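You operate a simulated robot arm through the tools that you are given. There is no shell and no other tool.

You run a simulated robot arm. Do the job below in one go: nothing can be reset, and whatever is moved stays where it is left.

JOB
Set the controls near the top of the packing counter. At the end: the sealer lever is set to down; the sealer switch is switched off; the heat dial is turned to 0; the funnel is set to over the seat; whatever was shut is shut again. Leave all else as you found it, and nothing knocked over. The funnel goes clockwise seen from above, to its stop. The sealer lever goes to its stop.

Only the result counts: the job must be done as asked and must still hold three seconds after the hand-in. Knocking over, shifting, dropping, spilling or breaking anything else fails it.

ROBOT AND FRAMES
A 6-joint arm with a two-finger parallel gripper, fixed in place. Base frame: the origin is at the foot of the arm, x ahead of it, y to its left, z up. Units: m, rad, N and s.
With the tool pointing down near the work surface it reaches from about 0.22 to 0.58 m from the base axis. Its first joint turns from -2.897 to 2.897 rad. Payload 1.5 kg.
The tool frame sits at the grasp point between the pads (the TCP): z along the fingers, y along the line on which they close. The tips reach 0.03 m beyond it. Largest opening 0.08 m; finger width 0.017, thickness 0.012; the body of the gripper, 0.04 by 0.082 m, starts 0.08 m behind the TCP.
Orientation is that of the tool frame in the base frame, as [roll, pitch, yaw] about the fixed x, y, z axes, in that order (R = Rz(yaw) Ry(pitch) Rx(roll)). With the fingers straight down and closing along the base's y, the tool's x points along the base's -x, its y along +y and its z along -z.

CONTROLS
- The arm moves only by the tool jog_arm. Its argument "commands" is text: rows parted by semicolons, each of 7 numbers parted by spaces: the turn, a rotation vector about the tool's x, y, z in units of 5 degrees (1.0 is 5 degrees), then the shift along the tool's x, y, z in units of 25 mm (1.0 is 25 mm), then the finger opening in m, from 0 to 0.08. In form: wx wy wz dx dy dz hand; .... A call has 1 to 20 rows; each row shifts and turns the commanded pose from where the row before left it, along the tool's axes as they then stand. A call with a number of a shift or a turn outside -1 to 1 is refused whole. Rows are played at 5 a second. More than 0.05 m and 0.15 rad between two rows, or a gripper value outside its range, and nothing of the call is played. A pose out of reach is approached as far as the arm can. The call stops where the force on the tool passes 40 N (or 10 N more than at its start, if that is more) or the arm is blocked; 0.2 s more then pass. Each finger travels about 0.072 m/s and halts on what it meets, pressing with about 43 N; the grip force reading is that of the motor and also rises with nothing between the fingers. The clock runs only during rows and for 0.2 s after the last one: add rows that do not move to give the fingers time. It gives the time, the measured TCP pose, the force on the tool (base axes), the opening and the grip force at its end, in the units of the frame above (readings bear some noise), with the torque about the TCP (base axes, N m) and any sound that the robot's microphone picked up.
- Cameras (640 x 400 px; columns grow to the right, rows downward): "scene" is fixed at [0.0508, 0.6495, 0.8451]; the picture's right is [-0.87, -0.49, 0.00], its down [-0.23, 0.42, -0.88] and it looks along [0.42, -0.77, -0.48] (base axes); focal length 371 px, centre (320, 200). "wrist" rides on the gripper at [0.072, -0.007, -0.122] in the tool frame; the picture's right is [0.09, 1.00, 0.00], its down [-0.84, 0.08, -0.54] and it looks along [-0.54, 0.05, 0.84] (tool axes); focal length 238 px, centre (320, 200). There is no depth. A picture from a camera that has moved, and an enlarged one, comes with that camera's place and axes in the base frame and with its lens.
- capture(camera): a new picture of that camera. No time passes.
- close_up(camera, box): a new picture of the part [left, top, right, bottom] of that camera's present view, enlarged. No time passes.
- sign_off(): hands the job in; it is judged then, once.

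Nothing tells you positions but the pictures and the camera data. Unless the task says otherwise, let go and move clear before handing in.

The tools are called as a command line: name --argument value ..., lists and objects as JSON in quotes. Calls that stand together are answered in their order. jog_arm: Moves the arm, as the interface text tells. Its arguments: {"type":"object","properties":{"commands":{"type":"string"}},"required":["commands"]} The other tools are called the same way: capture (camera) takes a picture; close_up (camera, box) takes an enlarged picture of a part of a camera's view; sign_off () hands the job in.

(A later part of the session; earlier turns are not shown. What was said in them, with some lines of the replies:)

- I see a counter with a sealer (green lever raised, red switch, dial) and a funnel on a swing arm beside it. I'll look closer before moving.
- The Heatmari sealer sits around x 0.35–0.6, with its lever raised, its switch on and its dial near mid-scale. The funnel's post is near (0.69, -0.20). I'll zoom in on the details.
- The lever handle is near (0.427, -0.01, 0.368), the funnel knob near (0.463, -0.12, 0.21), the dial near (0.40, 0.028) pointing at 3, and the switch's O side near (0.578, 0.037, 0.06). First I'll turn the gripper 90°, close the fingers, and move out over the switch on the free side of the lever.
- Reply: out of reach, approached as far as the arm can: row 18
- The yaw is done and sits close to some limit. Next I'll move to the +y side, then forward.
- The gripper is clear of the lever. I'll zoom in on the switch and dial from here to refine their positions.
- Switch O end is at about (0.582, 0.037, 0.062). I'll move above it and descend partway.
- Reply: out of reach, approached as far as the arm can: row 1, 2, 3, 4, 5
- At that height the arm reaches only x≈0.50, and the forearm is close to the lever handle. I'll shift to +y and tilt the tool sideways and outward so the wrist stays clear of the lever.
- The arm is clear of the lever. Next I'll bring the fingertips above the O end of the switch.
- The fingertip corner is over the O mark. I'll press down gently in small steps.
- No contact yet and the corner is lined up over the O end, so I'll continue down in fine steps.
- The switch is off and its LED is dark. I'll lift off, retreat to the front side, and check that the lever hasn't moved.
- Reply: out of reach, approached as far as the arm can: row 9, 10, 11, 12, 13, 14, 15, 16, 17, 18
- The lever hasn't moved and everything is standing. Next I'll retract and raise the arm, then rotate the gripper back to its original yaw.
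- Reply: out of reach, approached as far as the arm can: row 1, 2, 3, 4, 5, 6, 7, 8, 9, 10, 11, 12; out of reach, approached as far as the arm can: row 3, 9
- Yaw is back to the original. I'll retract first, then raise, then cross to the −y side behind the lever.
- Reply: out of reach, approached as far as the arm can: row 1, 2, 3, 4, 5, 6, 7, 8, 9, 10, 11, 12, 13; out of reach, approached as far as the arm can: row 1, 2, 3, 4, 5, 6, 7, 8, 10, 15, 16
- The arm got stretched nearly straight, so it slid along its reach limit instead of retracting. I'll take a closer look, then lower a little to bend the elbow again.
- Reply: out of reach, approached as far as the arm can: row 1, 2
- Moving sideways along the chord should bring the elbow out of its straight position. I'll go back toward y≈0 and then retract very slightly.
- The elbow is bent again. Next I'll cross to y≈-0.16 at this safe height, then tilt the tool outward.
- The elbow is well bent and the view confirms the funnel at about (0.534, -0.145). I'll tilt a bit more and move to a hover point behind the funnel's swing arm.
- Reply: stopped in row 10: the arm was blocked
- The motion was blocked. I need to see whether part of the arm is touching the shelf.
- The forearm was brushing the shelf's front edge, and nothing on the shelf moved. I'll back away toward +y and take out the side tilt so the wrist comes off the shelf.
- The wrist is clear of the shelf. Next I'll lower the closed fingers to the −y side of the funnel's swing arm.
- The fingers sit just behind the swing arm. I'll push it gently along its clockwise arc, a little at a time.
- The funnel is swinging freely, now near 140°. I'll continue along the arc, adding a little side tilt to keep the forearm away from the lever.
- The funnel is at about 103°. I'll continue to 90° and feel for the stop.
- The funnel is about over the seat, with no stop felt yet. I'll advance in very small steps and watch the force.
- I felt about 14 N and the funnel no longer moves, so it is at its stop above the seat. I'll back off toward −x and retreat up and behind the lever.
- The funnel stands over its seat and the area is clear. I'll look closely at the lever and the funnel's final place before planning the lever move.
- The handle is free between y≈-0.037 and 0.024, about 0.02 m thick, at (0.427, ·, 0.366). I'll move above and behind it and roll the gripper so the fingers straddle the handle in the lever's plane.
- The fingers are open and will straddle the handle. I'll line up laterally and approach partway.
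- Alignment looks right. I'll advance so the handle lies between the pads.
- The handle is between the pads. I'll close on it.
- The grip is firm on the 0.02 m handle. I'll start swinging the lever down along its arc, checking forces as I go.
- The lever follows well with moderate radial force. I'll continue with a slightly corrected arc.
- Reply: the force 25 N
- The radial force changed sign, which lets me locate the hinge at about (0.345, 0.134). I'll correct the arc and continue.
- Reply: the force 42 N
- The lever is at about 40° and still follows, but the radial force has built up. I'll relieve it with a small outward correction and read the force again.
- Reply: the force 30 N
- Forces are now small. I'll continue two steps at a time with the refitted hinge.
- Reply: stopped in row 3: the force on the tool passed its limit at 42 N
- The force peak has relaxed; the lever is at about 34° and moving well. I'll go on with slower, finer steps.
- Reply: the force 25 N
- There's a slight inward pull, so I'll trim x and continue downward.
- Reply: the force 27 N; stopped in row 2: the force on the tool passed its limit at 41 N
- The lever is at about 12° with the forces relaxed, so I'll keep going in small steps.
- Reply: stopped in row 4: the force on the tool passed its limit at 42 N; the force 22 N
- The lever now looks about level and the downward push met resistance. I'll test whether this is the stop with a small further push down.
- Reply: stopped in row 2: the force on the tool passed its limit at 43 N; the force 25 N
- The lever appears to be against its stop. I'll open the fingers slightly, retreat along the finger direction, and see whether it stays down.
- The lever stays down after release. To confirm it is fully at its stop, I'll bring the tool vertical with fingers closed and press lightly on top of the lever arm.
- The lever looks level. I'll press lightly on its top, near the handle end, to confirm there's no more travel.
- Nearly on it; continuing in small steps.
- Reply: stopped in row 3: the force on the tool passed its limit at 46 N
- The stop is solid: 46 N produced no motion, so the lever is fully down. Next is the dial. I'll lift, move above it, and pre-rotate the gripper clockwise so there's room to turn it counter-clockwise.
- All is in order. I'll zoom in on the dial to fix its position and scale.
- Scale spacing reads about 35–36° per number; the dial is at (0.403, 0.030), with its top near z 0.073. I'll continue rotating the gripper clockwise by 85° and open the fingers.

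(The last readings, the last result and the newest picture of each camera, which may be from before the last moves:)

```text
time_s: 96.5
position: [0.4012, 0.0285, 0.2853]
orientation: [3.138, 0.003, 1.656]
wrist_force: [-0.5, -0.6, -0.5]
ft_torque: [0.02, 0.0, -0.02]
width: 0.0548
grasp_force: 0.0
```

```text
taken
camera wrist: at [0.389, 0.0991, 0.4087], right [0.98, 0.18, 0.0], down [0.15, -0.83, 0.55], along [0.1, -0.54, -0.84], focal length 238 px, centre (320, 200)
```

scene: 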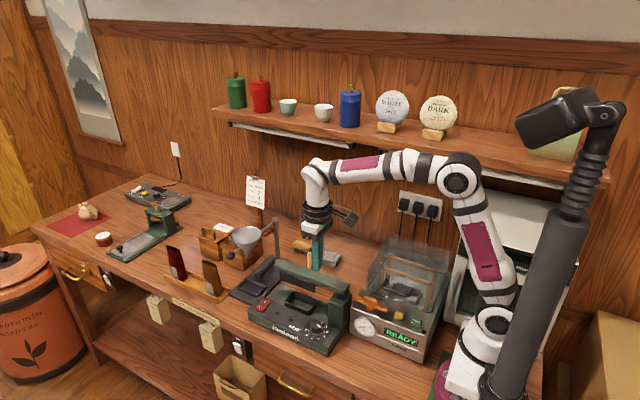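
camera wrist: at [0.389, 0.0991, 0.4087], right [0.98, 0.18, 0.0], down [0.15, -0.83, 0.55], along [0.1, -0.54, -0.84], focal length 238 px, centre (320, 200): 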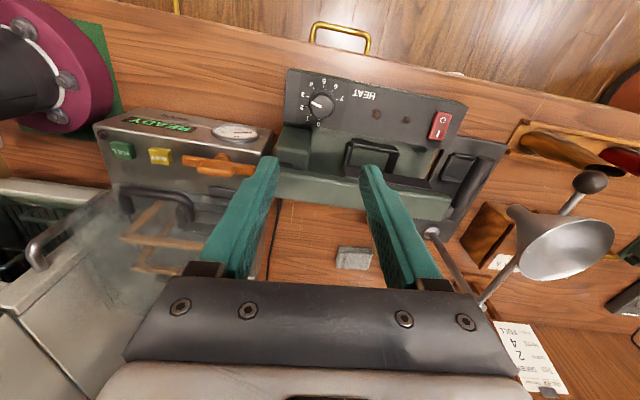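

The dial is confirmed at (0.404, 0.030). I'll descend over it and check before gripping.

jog_arm --commands "0 0 0 0.06 0.09 0 0.055; 0 0 0 0 0 1 0.055; 0 0 0 0 0 1 0.055; 0 0 0 0 0 1 0.055; 0 0 0 0 0 1 0.055; 0 0 0 0 0 1 0.055; 0 0 0 0 0 1 0.055; 0 0 0 0 0 0.8 0.055; 0 0 0 0 0 0 0.055"

capture --camera "wrist"

close_up --camera "scene" --box '[260, 250, 380, 350]'

```text
time_s: 98.5
position: [0.4037, 0.0299, 0.1159]
orientation: [3.138, 0.004, 1.659]
wrist_force: [-0.2, -0.5, 0.4]
ft_torque: [-0.02, -0.01, -0.02]
width: 0.0549
grasp_force: 0.1
```

```text
taken
camera wrist: at [0.3916, 0.1011, 0.2389], right [0.98, 0.18, 0.0], down [0.15, -0.83, 0.55], along [0.1, -0.54, -0.84], focal length 238 px, centre (320, 200)
```

wrist: 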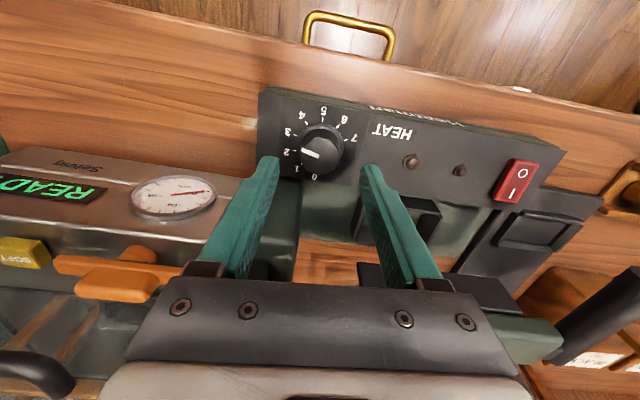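

```text
4.00 times, centred on (320, 300) of scene
camera zoom: at [0.0508, 0.6495, 0.8451], right [-0.87, -0.49, 0.0], down [-0.23, 0.42, -0.88], along [0.42, -0.77, -0.48], focal length 1482 px, centre (320, -200)
```

zoom: 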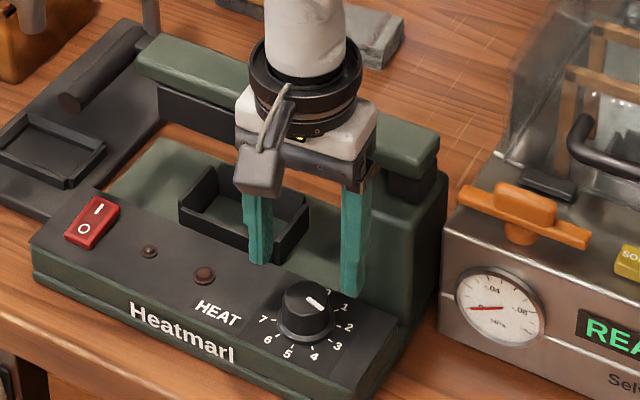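

close_up --camera "wrist" --box '[260, 90, 400, 190]'

```text
4.00 times, centred on (330, 140) of wrist
camera zoom: at [0.3916, 0.1011, 0.2389], right [0.98, 0.18, 0.0], down [0.15, -0.83, 0.55], along [0.1, -0.54, -0.84], focal length 953 px, centre (280, 440)
```

zoom: 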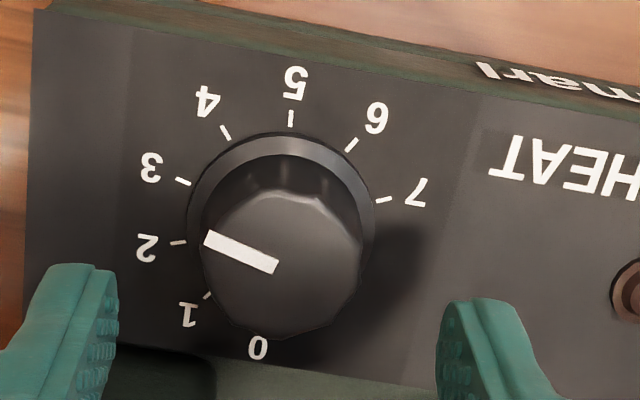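

The knob is centered between the fingers and its pointer is at 3. I'll lower to grip height and close.

jog_arm --commands "0 0 0 0.03 0.05 0.6 0.055; 0 0 0 0 0 0.6 0.055; 0 0 0 0 0 0 0.055"

close_up --camera "scene" --box '[270, 270, 370, 350]'

close_up --camera "wrist" --box '[240, 80, 400, 200]'

```text
time_s: 99.3
position: [0.405, 0.0295, 0.0853]
orientation: [3.139, 0.001, 1.658]
wrist_force: [-0.9, -0.1, -0.2]
ft_torque: [0.02, 0.02, -0.01]
width: 0.0551
grasp_force: 0.0
```

```text
5.00 times, centred on (320, 310) of scene
camera zoom: at [0.0508, 0.6495, 0.8451], right [-0.87, -0.49, 0.0], down [-0.23, 0.42, -0.88], along [0.42, -0.77, -0.48], focal length 1853 px, centre (320, -350)
```

zoom: 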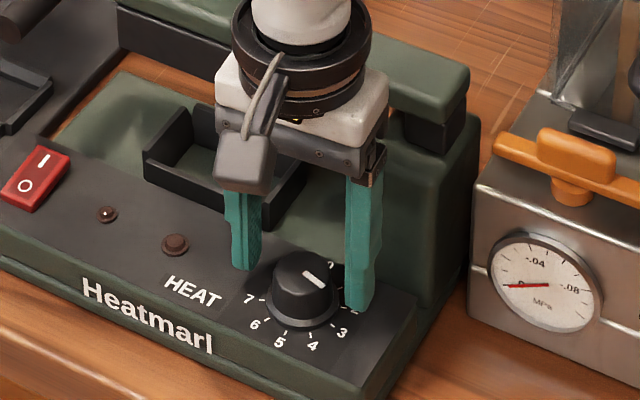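

```text
3.33 times, centred on (320, 140) of wrist
camera zoom: at [0.3921, 0.1009, 0.2087], right [0.98, 0.18, 0.0], down [0.15, -0.83, 0.55], along [0.1, -0.54, -0.84], focal length 794 px, centre (320, 400)
```

zoom: 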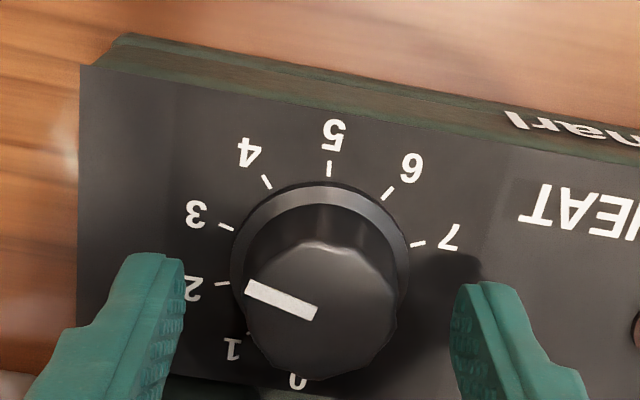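

The fingers straddle the knob. I'll close on it.

jog_arm --commands "0 0 0 0 0 0 0.04; 0 0 0 0 0 0 0.032; 0 0 0 0 0 0 0.025; 0 0 0 0 0 0 0.02; 0 0 0 0 0 0 0.02"

close_up --camera "wrist" --box '[240, 80, 400, 200]'

```text
time_s: 100.5
position: [0.4047, 0.0295, 0.0852]
orientation: [3.137, 0.004, 1.658]
wrist_force: [-0.6, 0.4, -2.4]
ft_torque: [0.02, 0.07, 0.01]
width: 0.0333
grasp_force: 41.2
```

```text
3.33 times, centred on (320, 140) of wrist
camera zoom: at [0.3921, 0.1009, 0.2089], right [0.98, 0.18, 0.0], down [0.15, -0.83, 0.55], along [0.1, -0.54, -0.84], focal length 794 px, centre (320, 400)
```

zoom: 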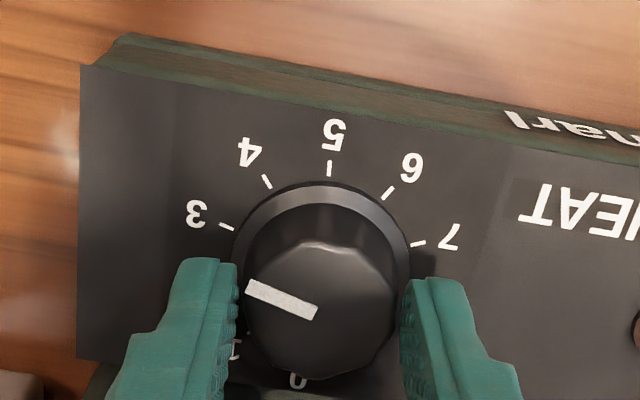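

The grip is good, with low side forces. I'll turn counter-clockwise 25° first and check that the pointer follows.

jog_arm --commands "0 0 -1 0 0 0 0.02; 0 0 -1 0 0 0 0.02; 0 0 -1 0 0 0 0.02; 0 0 -1 0 0 0 0.02; 0 0 -1 0 0 0 0.02; 0 0 0 0 0 0 0.02"

close_up --camera "wrist" --box '[240, 80, 400, 200]'

```text
time_s: 101.9
position: [0.4051, 0.0297, 0.0851]
orientation: [-3.141, 0.006, 2.095]
wrist_force: [-23.6, -15.4, 25.4]
ft_torque: [-0.35, 0.91, 0.04]
width: 0.0334
grasp_force: 41.4
```

```text
3.33 times, centred on (320, 140) of wrist
camera zoom: at [0.3634, 0.0889, 0.2088], right [0.82, 0.58, 0.0], down [0.48, -0.68, 0.55], along [0.32, -0.45, -0.84], focal length 794 px, centre (320, 400)
```

zoom: 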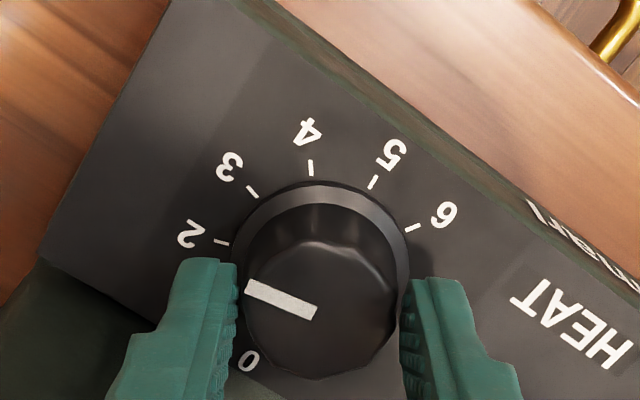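

The pointer follows the gripper, but some side load has built up. I'll relieve it with a small shift along the reaction force.

jog_arm --commands "0 0 0 0 -0.06 -0.04 0.02; 0 0 0 0 0 0 0.02"

```text
time_s: 102.5
position: [0.4047, 0.0304, 0.0857]
orientation: [3.139, 0.005, 2.095]
wrist_force: [1.2, 1.7, -15.0]
ft_torque: [0.01, -0.01, -0.02]
width: 0.0329
grasp_force: 41.4
```

jog_arm --commands "0 0 -1 0 -0.012 0.01 0.02; 0 0 -1 0 -0.012 0 0.02; 0 0 -1 0 -0.012 0 0.02; 0 0 0 0 0 0 0.02"

```text
time_s: 103.5
position: [0.4041, 0.0304, 0.0872]
orientation: [3.136, 0.007, 2.357]
wrist_force: [22.8, 22.0, -14.2]
ft_torque: [0.54, -0.66, 0.02]
width: 0.0331
grasp_force: 41.6
```

jog_arm --commands "0 0 0 0 0.04 0.01 0.02; 0 0 0 0 0 0 0.02"

close_up --camera "wrist" --box '[240, 80, 400, 200]'

```text
time_s: 104.1
position: [0.4051, 0.0303, 0.0873]
orientation: [3.14, 0.007, 2.355]
wrist_force: [13.9, 16.4, 10.4]
ft_torque: [0.39, -0.57, 0.0]
width: 0.0329
grasp_force: 40.8
```

```text
3.33 times, centred on (320, 140) of wrist
camera zoom: at [0.349, 0.0759, 0.2101], right [0.64, 0.77, 0.0], down [0.64, -0.54, 0.55], along [0.42, -0.35, -0.84], focal length 794 px, centre (320, 400)
```

zoom: 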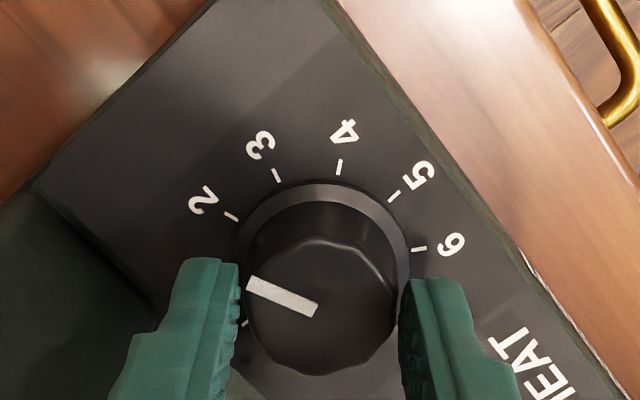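

The pointer has moved about 40° with no slip. I'll continue.

jog_arm --commands "0 0 0 0 0.03 -0.01 0.02; 0 0 -0.5 0 0 0 0.02; 0 0 -0.5 0 0 0 0.02; 0 0 -0.5 0 0 0 0.02; 0 0 -0.5 0 0 0 0.02; 0 0 -0.5 0 0 0 0.02; 0 0 -0.5 0 0 0 0.02; 0 0 0 0 0 0 0.02"

```text
time_s: 105.1
position: [0.4044, 0.0292, 0.0874]
orientation: [3.141, 0.004, 2.474]
wrist_force: [-2.7, -1.2, 6.9]
ft_torque: [-0.14, -0.16, -0.01]
width: 0.033
grasp_force: 41.1
stopped in row 4: the force on the tool passed its limit at 42 N (the readings are from after the stop); the commanded pose is now the measured one
```

jog_arm --commands "0 0 -0.4 0 0 0 0.02; 0 0 -0.4 0 0 0 0.02; 0 0 -0.4 0 0 0 0.02; 0 0 -0.4 0 0 0 0.02; 0 0 -0.4 0 0 0 0.02; 0 0 0 0 0 0 0.02"

```text
time_s: 106.5
position: [0.405, 0.0307, 0.0868]
orientation: [3.139, 0.004, 2.648]
wrist_force: [2.6, 5.0, 11.7]
ft_torque: [-0.04, -0.29, -0.02]
width: 0.0325
grasp_force: 40.9
```

jog_arm --commands "0 0 -0.4 0 0 0 0.02; 0 0 -0.4 0 0 0 0.02; 0 0 -0.4 0 0 0 0.02; 0 0 -0.4 0 0 0 0.02; 0 0 -0.4 0 0 0 0.02; 0 0 -0.4 0 0 0 0.02; 0 0 0 0 0 0 0.02"

close_up --camera "wrist" --box '[240, 80, 400, 200]'

close_up --camera "scene" --box '[270, 250, 370, 330]'

```text
time_s: 108.1
position: [0.4051, 0.0289, 0.0864]
orientation: [-3.14, 0.005, 2.859]
wrist_force: [-5.5, -12.3, 31.8]
ft_torque: [-0.43, 0.08, 0.01]
width: 0.0326
grasp_force: 41.5
```

```text
3.33 times, centred on (320, 140) of wrist
camera zoom: at [0.334, 0.0436, 0.2102], right [0.19, 0.98, 0.0], down [0.82, -0.16, 0.55], along [0.54, -0.11, -0.84], focal length 794 px, centre (320, 400)
```

zoom: 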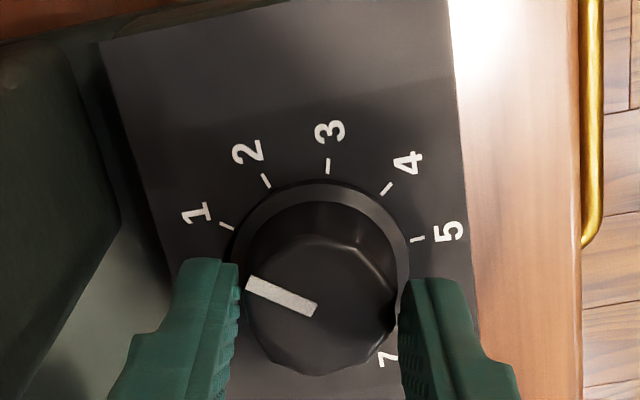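

```text
5.00 times, centred on (320, 290) of scene
camera zoom: at [0.0508, 0.6495, 0.8451], right [-0.87, -0.49, 0.0], down [-0.23, 0.42, -0.88], along [0.42, -0.77, -0.48], focal length 1853 px, centre (320, -250)
```

zoom: 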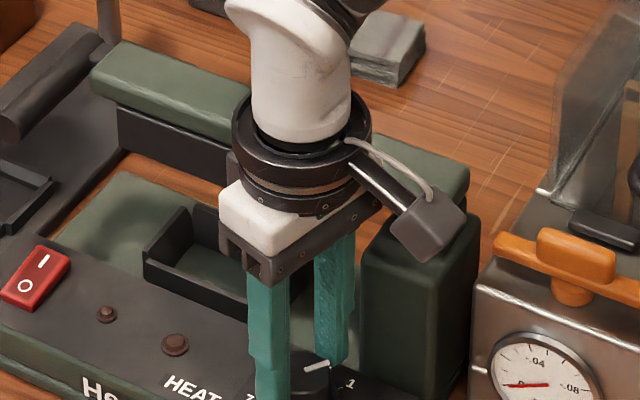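

The "1" tick now sits where the "3" tick was at the start, so the dial is at 1 (about 34.5° per number). I'll relieve the load and turn one more division.

jog_arm --commands "0 0 0 0 -0.02 -0.03 0.02; 0 0 -0.4 0 0 0 0.02; 0 0 -0.4 0 0 0 0.02; 0 0 -0.4 0 0 0 0.02; 0 0 -0.4 0 0 0 0.02; 0 0 0 0 0 0 0.02"

```text
time_s: 109.5
position: [0.4048, 0.0308, 0.0878]
orientation: [-3.139, 0.004, 3.0]
wrist_force: [8.9, 19.9, -9.6]
ft_torque: [0.52, -0.39, -0.03]
width: 0.0326
grasp_force: 40.8
```

jog_arm --commands "0 0 0 0 0.02 0.01 0.02; 0 0 -0.4 0 0 0 0.02; 0 0 -0.4 0 0 0 0.02; 0 0 -0.4 0 0 0 0.02; 0 0 -0.4 0 0 0 0.02; 0 0 -0.4 0 0 0 0.02; 0 0 -0.4 0 0 0 0.02; 0 0 0 0 0 0 0.02"

close_up --camera "wrist" --box '[240, 80, 400, 200]'

```text
time_s: 111.3
position: [0.4052, 0.0303, 0.0876]
orientation: [-3.138, 0.001, -3.075]
wrist_force: [-7.4, 12.7, 15.3]
ft_torque: [0.46, 0.43, 0.03]
width: 0.0322
grasp_force: 40.9
```

```text
3.33 times, centred on (320, 140) of wrist
camera zoom: at [0.3334, 0.0184, 0.2113], right [-0.16, 0.99, 0.0], down [0.83, 0.13, 0.54], along [0.54, 0.08, -0.84], focal length 794 px, centre (320, 400)
```

zoom: 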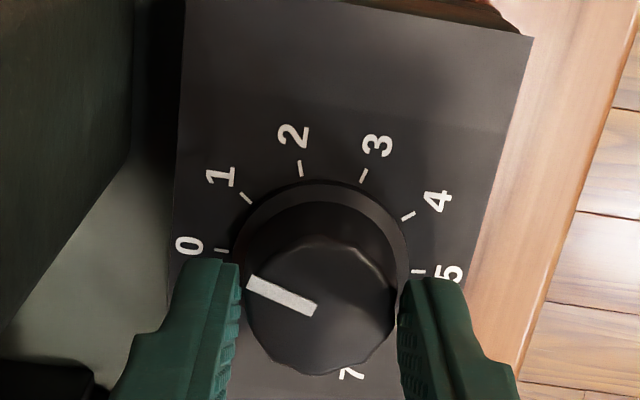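

About 15° remain, so I'll continue carefully.

jog_arm --commands "0 0 0 0 0.012 -0.01 0.02; 0 0 -0.4 0 0 0 0.02; 0 0 -0.4 0 0 0 0.02; 0 0 -0.4 0 0 0 0.02; 0 0 -0.4 0 0 0 0.02; 0 0 -0.4 0 0 0 0.02; 0 0 -0.4 0 0 0 0.02; 0 0 0 0 0 0 0.02"

close_up --camera "wrist" --box '[240, 80, 400, 200]'

```text
time_s: 113.1
position: [0.4045, 0.0296, 0.0882]
orientation: [-3.138, 0.0, -2.865]
wrist_force: [-19.9, -0.8, 32.1]
ft_torque: [-0.01, 0.68, -0.01]
width: 0.0324
grasp_force: 40.2
```

```text
3.33 times, centred on (320, 140) of wrist
camera zoom: at [0.3372, 0.0038, 0.2112], right [-0.36, 0.93, 0.0], down [0.78, 0.3, 0.54], along [0.51, 0.19, -0.84], focal length 794 px, centre (320, 400)
```

zoom: 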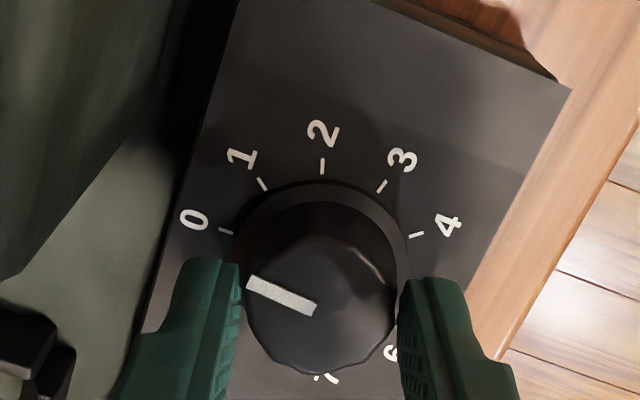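

Almost there, with about 2.5° left. I'll relieve the load and finish.

jog_arm --commands "0 0 0 0.025 0 -0.03 0.02; 0 0 -0.3 0 0 0 0.02; 0 0 -0.25 0 0 0 0.02; 0 0 0 0 0 0 0.02"

close_up --camera "wrist" --box '[240, 80, 400, 200]'

```text
time_s: 114.1
position: [0.403, 0.0301, 0.0885]
orientation: [-3.136, 0.003, -2.817]
wrist_force: [9.0, 2.0, -12.9]
ft_torque: [0.1, -0.24, 0.02]
width: 0.0324
grasp_force: 41.2
```

```text
3.33 times, centred on (320, 140) of wrist
camera zoom: at [0.3384, 0.0006, 0.2113], right [-0.4, 0.91, -0.01], down [0.77, 0.34, 0.54], along [0.5, 0.22, -0.84], focal length 794 px, centre (320, 400)
```

zoom: 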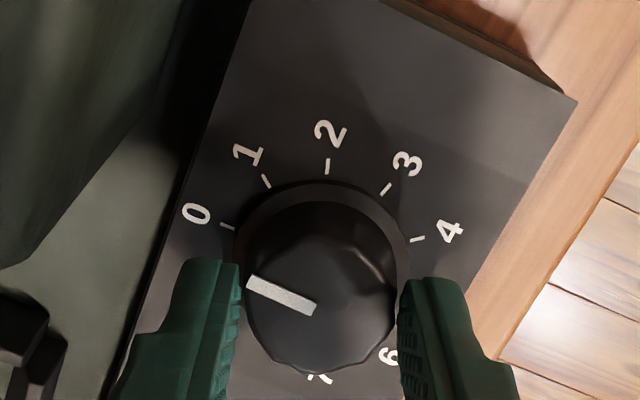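

The 0 tick is where the 3 tick was at the start, so the pointer is at 0. I'll release gently and lift straight up.

jog_arm --commands "0 0 0 0 0 0 0.04; 0 0 0 0 0 0 0.05; 0 0 0 0 0 0 0.052; 0 0 0 0 0 -0.5 0.052; 0 0 0 0 0 -1 0.052; 0 0 0 0 0 -1 0.052; 0 0 0 0 0 -1 0.052; 0 0 0 0 0 -1 0.052; 0 0 0 0 0 -1 0.052; 0 0 0 0 0 -1 0.052; 0 0 0 0 0 -1 0.052; 0 0 0 0 0 0 0.052"

capture --camera "wrist"

close_up --camera "scene" --box '[220, 210, 380, 350]'

close_up --camera "scene" --box '[290, 305, 350, 345]'

```text
time_s: 116.7
position: [0.4035, 0.0311, 0.2763]
orientation: [-3.136, 0.003, -2.818]
wrist_force: [-0.3, 0.9, 0.3]
ft_torque: [-0.01, -0.01, -0.01]
width: 0.0521
grasp_force: 0.0
```

```text
taken
camera wrist: at [0.3381, 0.002, 0.3998], right [-0.4, 0.91, 0.0], down [0.77, 0.34, 0.54], along [0.5, 0.22, -0.84], focal length 238 px, centre (320, 200)
```

wrist: 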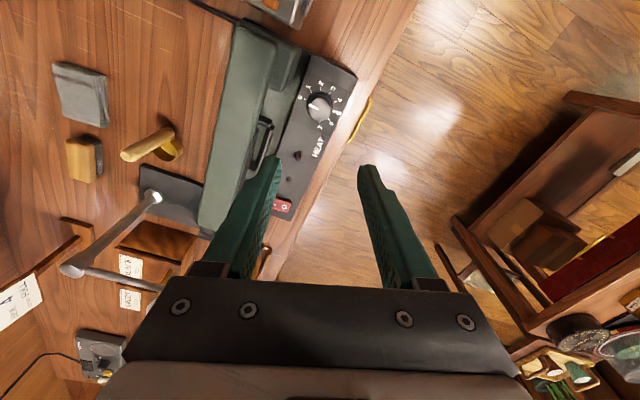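

```text
2.86 times, centred on (300, 280) of scene
camera zoom: at [0.0508, 0.6495, 0.8451], right [-0.87, -0.49, 0.0], down [-0.23, 0.42, -0.88], along [0.42, -0.77, -0.48], focal length 1059 px, centre (377, -29)
```

zoom: 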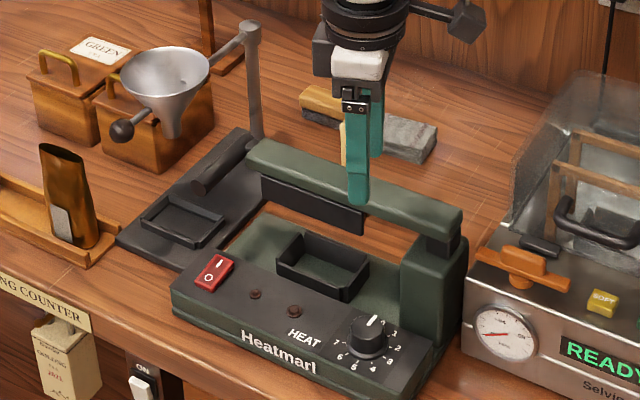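

```text
10.00 times, centred on (320, 325) of scene
camera zoom: at [0.0508, 0.6495, 0.8451], right [-0.87, -0.49, 0.0], down [-0.23, 0.42, -0.88], along [0.42, -0.77, -0.48], focal length 3706 px, centre (320, -1050)
```

zoom: 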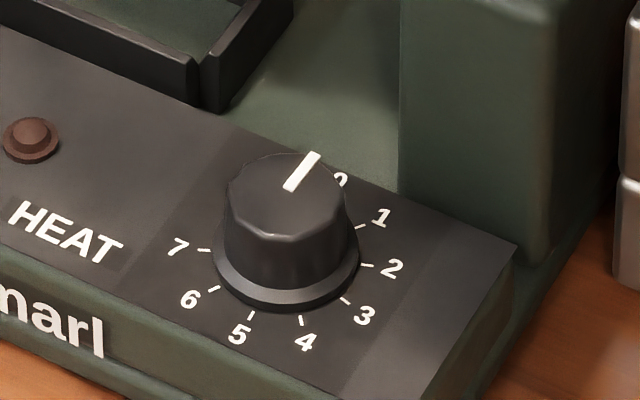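

close_up --camera "wrist" --box '[280, 70, 360, 140]'

capture --camera "scene"

close_up --camera "wrist" --box '[30, 50, 330, 260]'

```text
5.71 times, centred on (320, 105) of wrist
camera zoom: at [0.3381, 0.002, 0.3998], right [-0.4, 0.91, 0.0], down [0.77, 0.34, 0.54], along [0.5, 0.22, -0.84], focal length 1362 px, centre (320, 743)
```

zoom: 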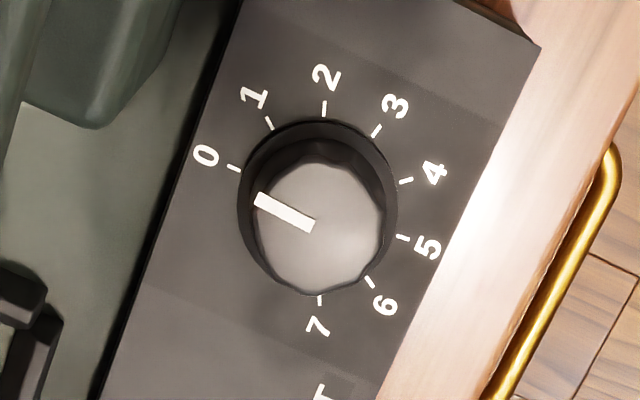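

```text
taken
```

scene: 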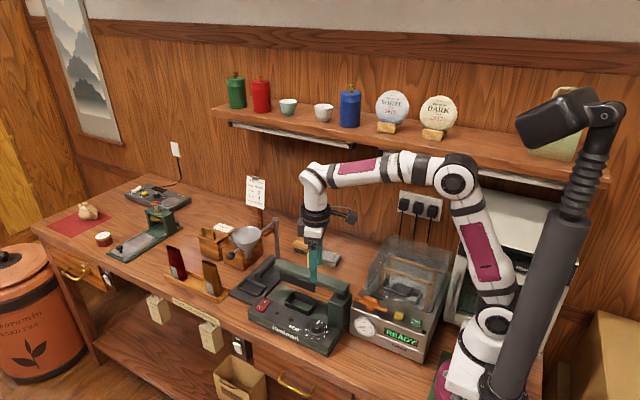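

```text
1.90 times, centred on (180, 155) of wrist
camera zoom: at [0.3381, 0.002, 0.3998], right [-0.4, 0.91, 0.0], down [0.77, 0.34, 0.54], along [0.5, 0.22, -0.84], focal length 454 px, centre (587, 286)
```

zoom: 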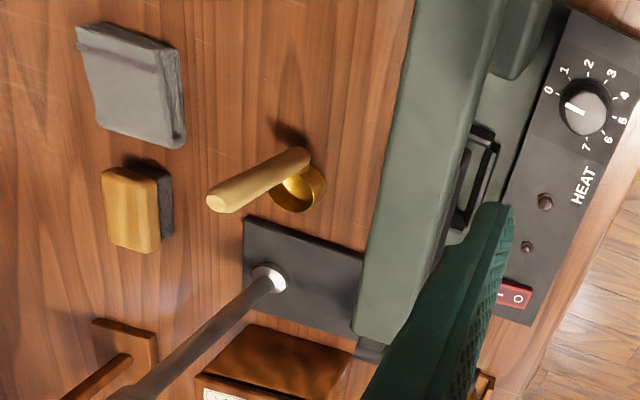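

The pointer lines up exactly with 0. The switch is off, the lever is down and the funnel is over its seat, with nothing disturbed. I'll move the arm clear and do a last check.

jog_arm --commands "0 0 0 0 0 -1 0.052; 0 0 0 0 0 -1 0.052; 0 0 0 0 0 -1 0.052; 0 0 0 0.8 0 -1 0.052; 0 0 0 0.8 0 0 0.052; 0 0 0 0.8 0 0 0.052; 0 0 0 0 0 0 0.052; 0 0 0 0 0 0 0.052; 0 0 0 0 0 0 0.052; 0 0 0 0 0 0 0.052"

close_up --camera "scene" --box '[220, 190, 380, 370]'

capture --camera "scene"

```text
time_s: 118.9
position: [0.3465, 0.0115, 0.3757]
orientation: [-3.139, 0.003, -2.818]
wrist_force: [-0.3, -0.2, -0.5]
ft_torque: [0.0, -0.02, -0.02]
width: 0.052
grasp_force: 0.1
```

```text
2.22 times, centred on (300, 280) of scene
camera zoom: at [0.0508, 0.6495, 0.8451], right [-0.87, -0.49, 0.0], down [-0.23, 0.42, -0.88], along [0.42, -0.77, -0.48], focal length 824 px, centre (364, 22)
```

zoom: 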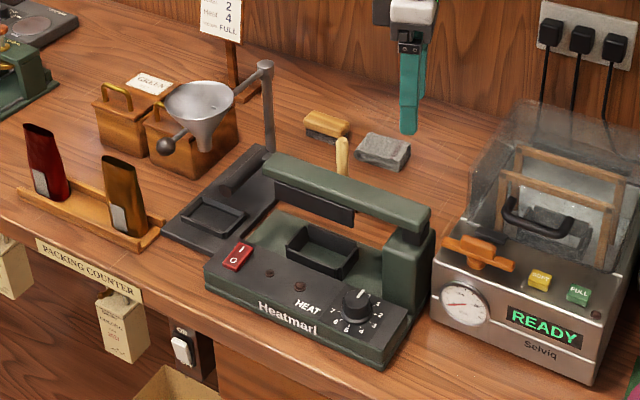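

```text
taken
```

scene: 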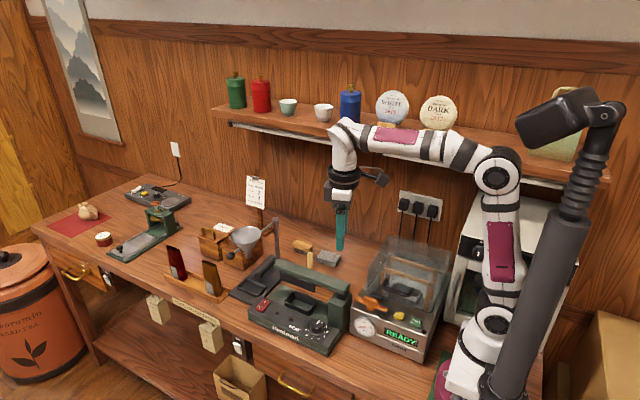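

The lever is down, the switch is off, the dial is at 0, the funnel is over its seat at the stop, and all other items are where they were. The arm is clear, so I'm handing in.

sign_off

```text
The job is handed in.
```

The job is handed in, with all four controls set as asked:

- **Sealer switch:** off. I pressed the O side and its green light went out.
- **Funnel:** turned clockwise until it met its stop, and it stands over the seat.
- **Sealer lever:** down against its stop. A 46 N push on top did not move it further, and it stayed down after I let go.
- **Heat dial:** turned from 3 to 0, with the pointer lined up on the 0 mark.

I opened nothing, so there was nothing to shut again. The forearm brushed the front edge of the shelf once while I was reaching for the funnel. In the pictures, everything on the shelf and counter is still standing where it was. The arm was clear of everything at the hand-in.
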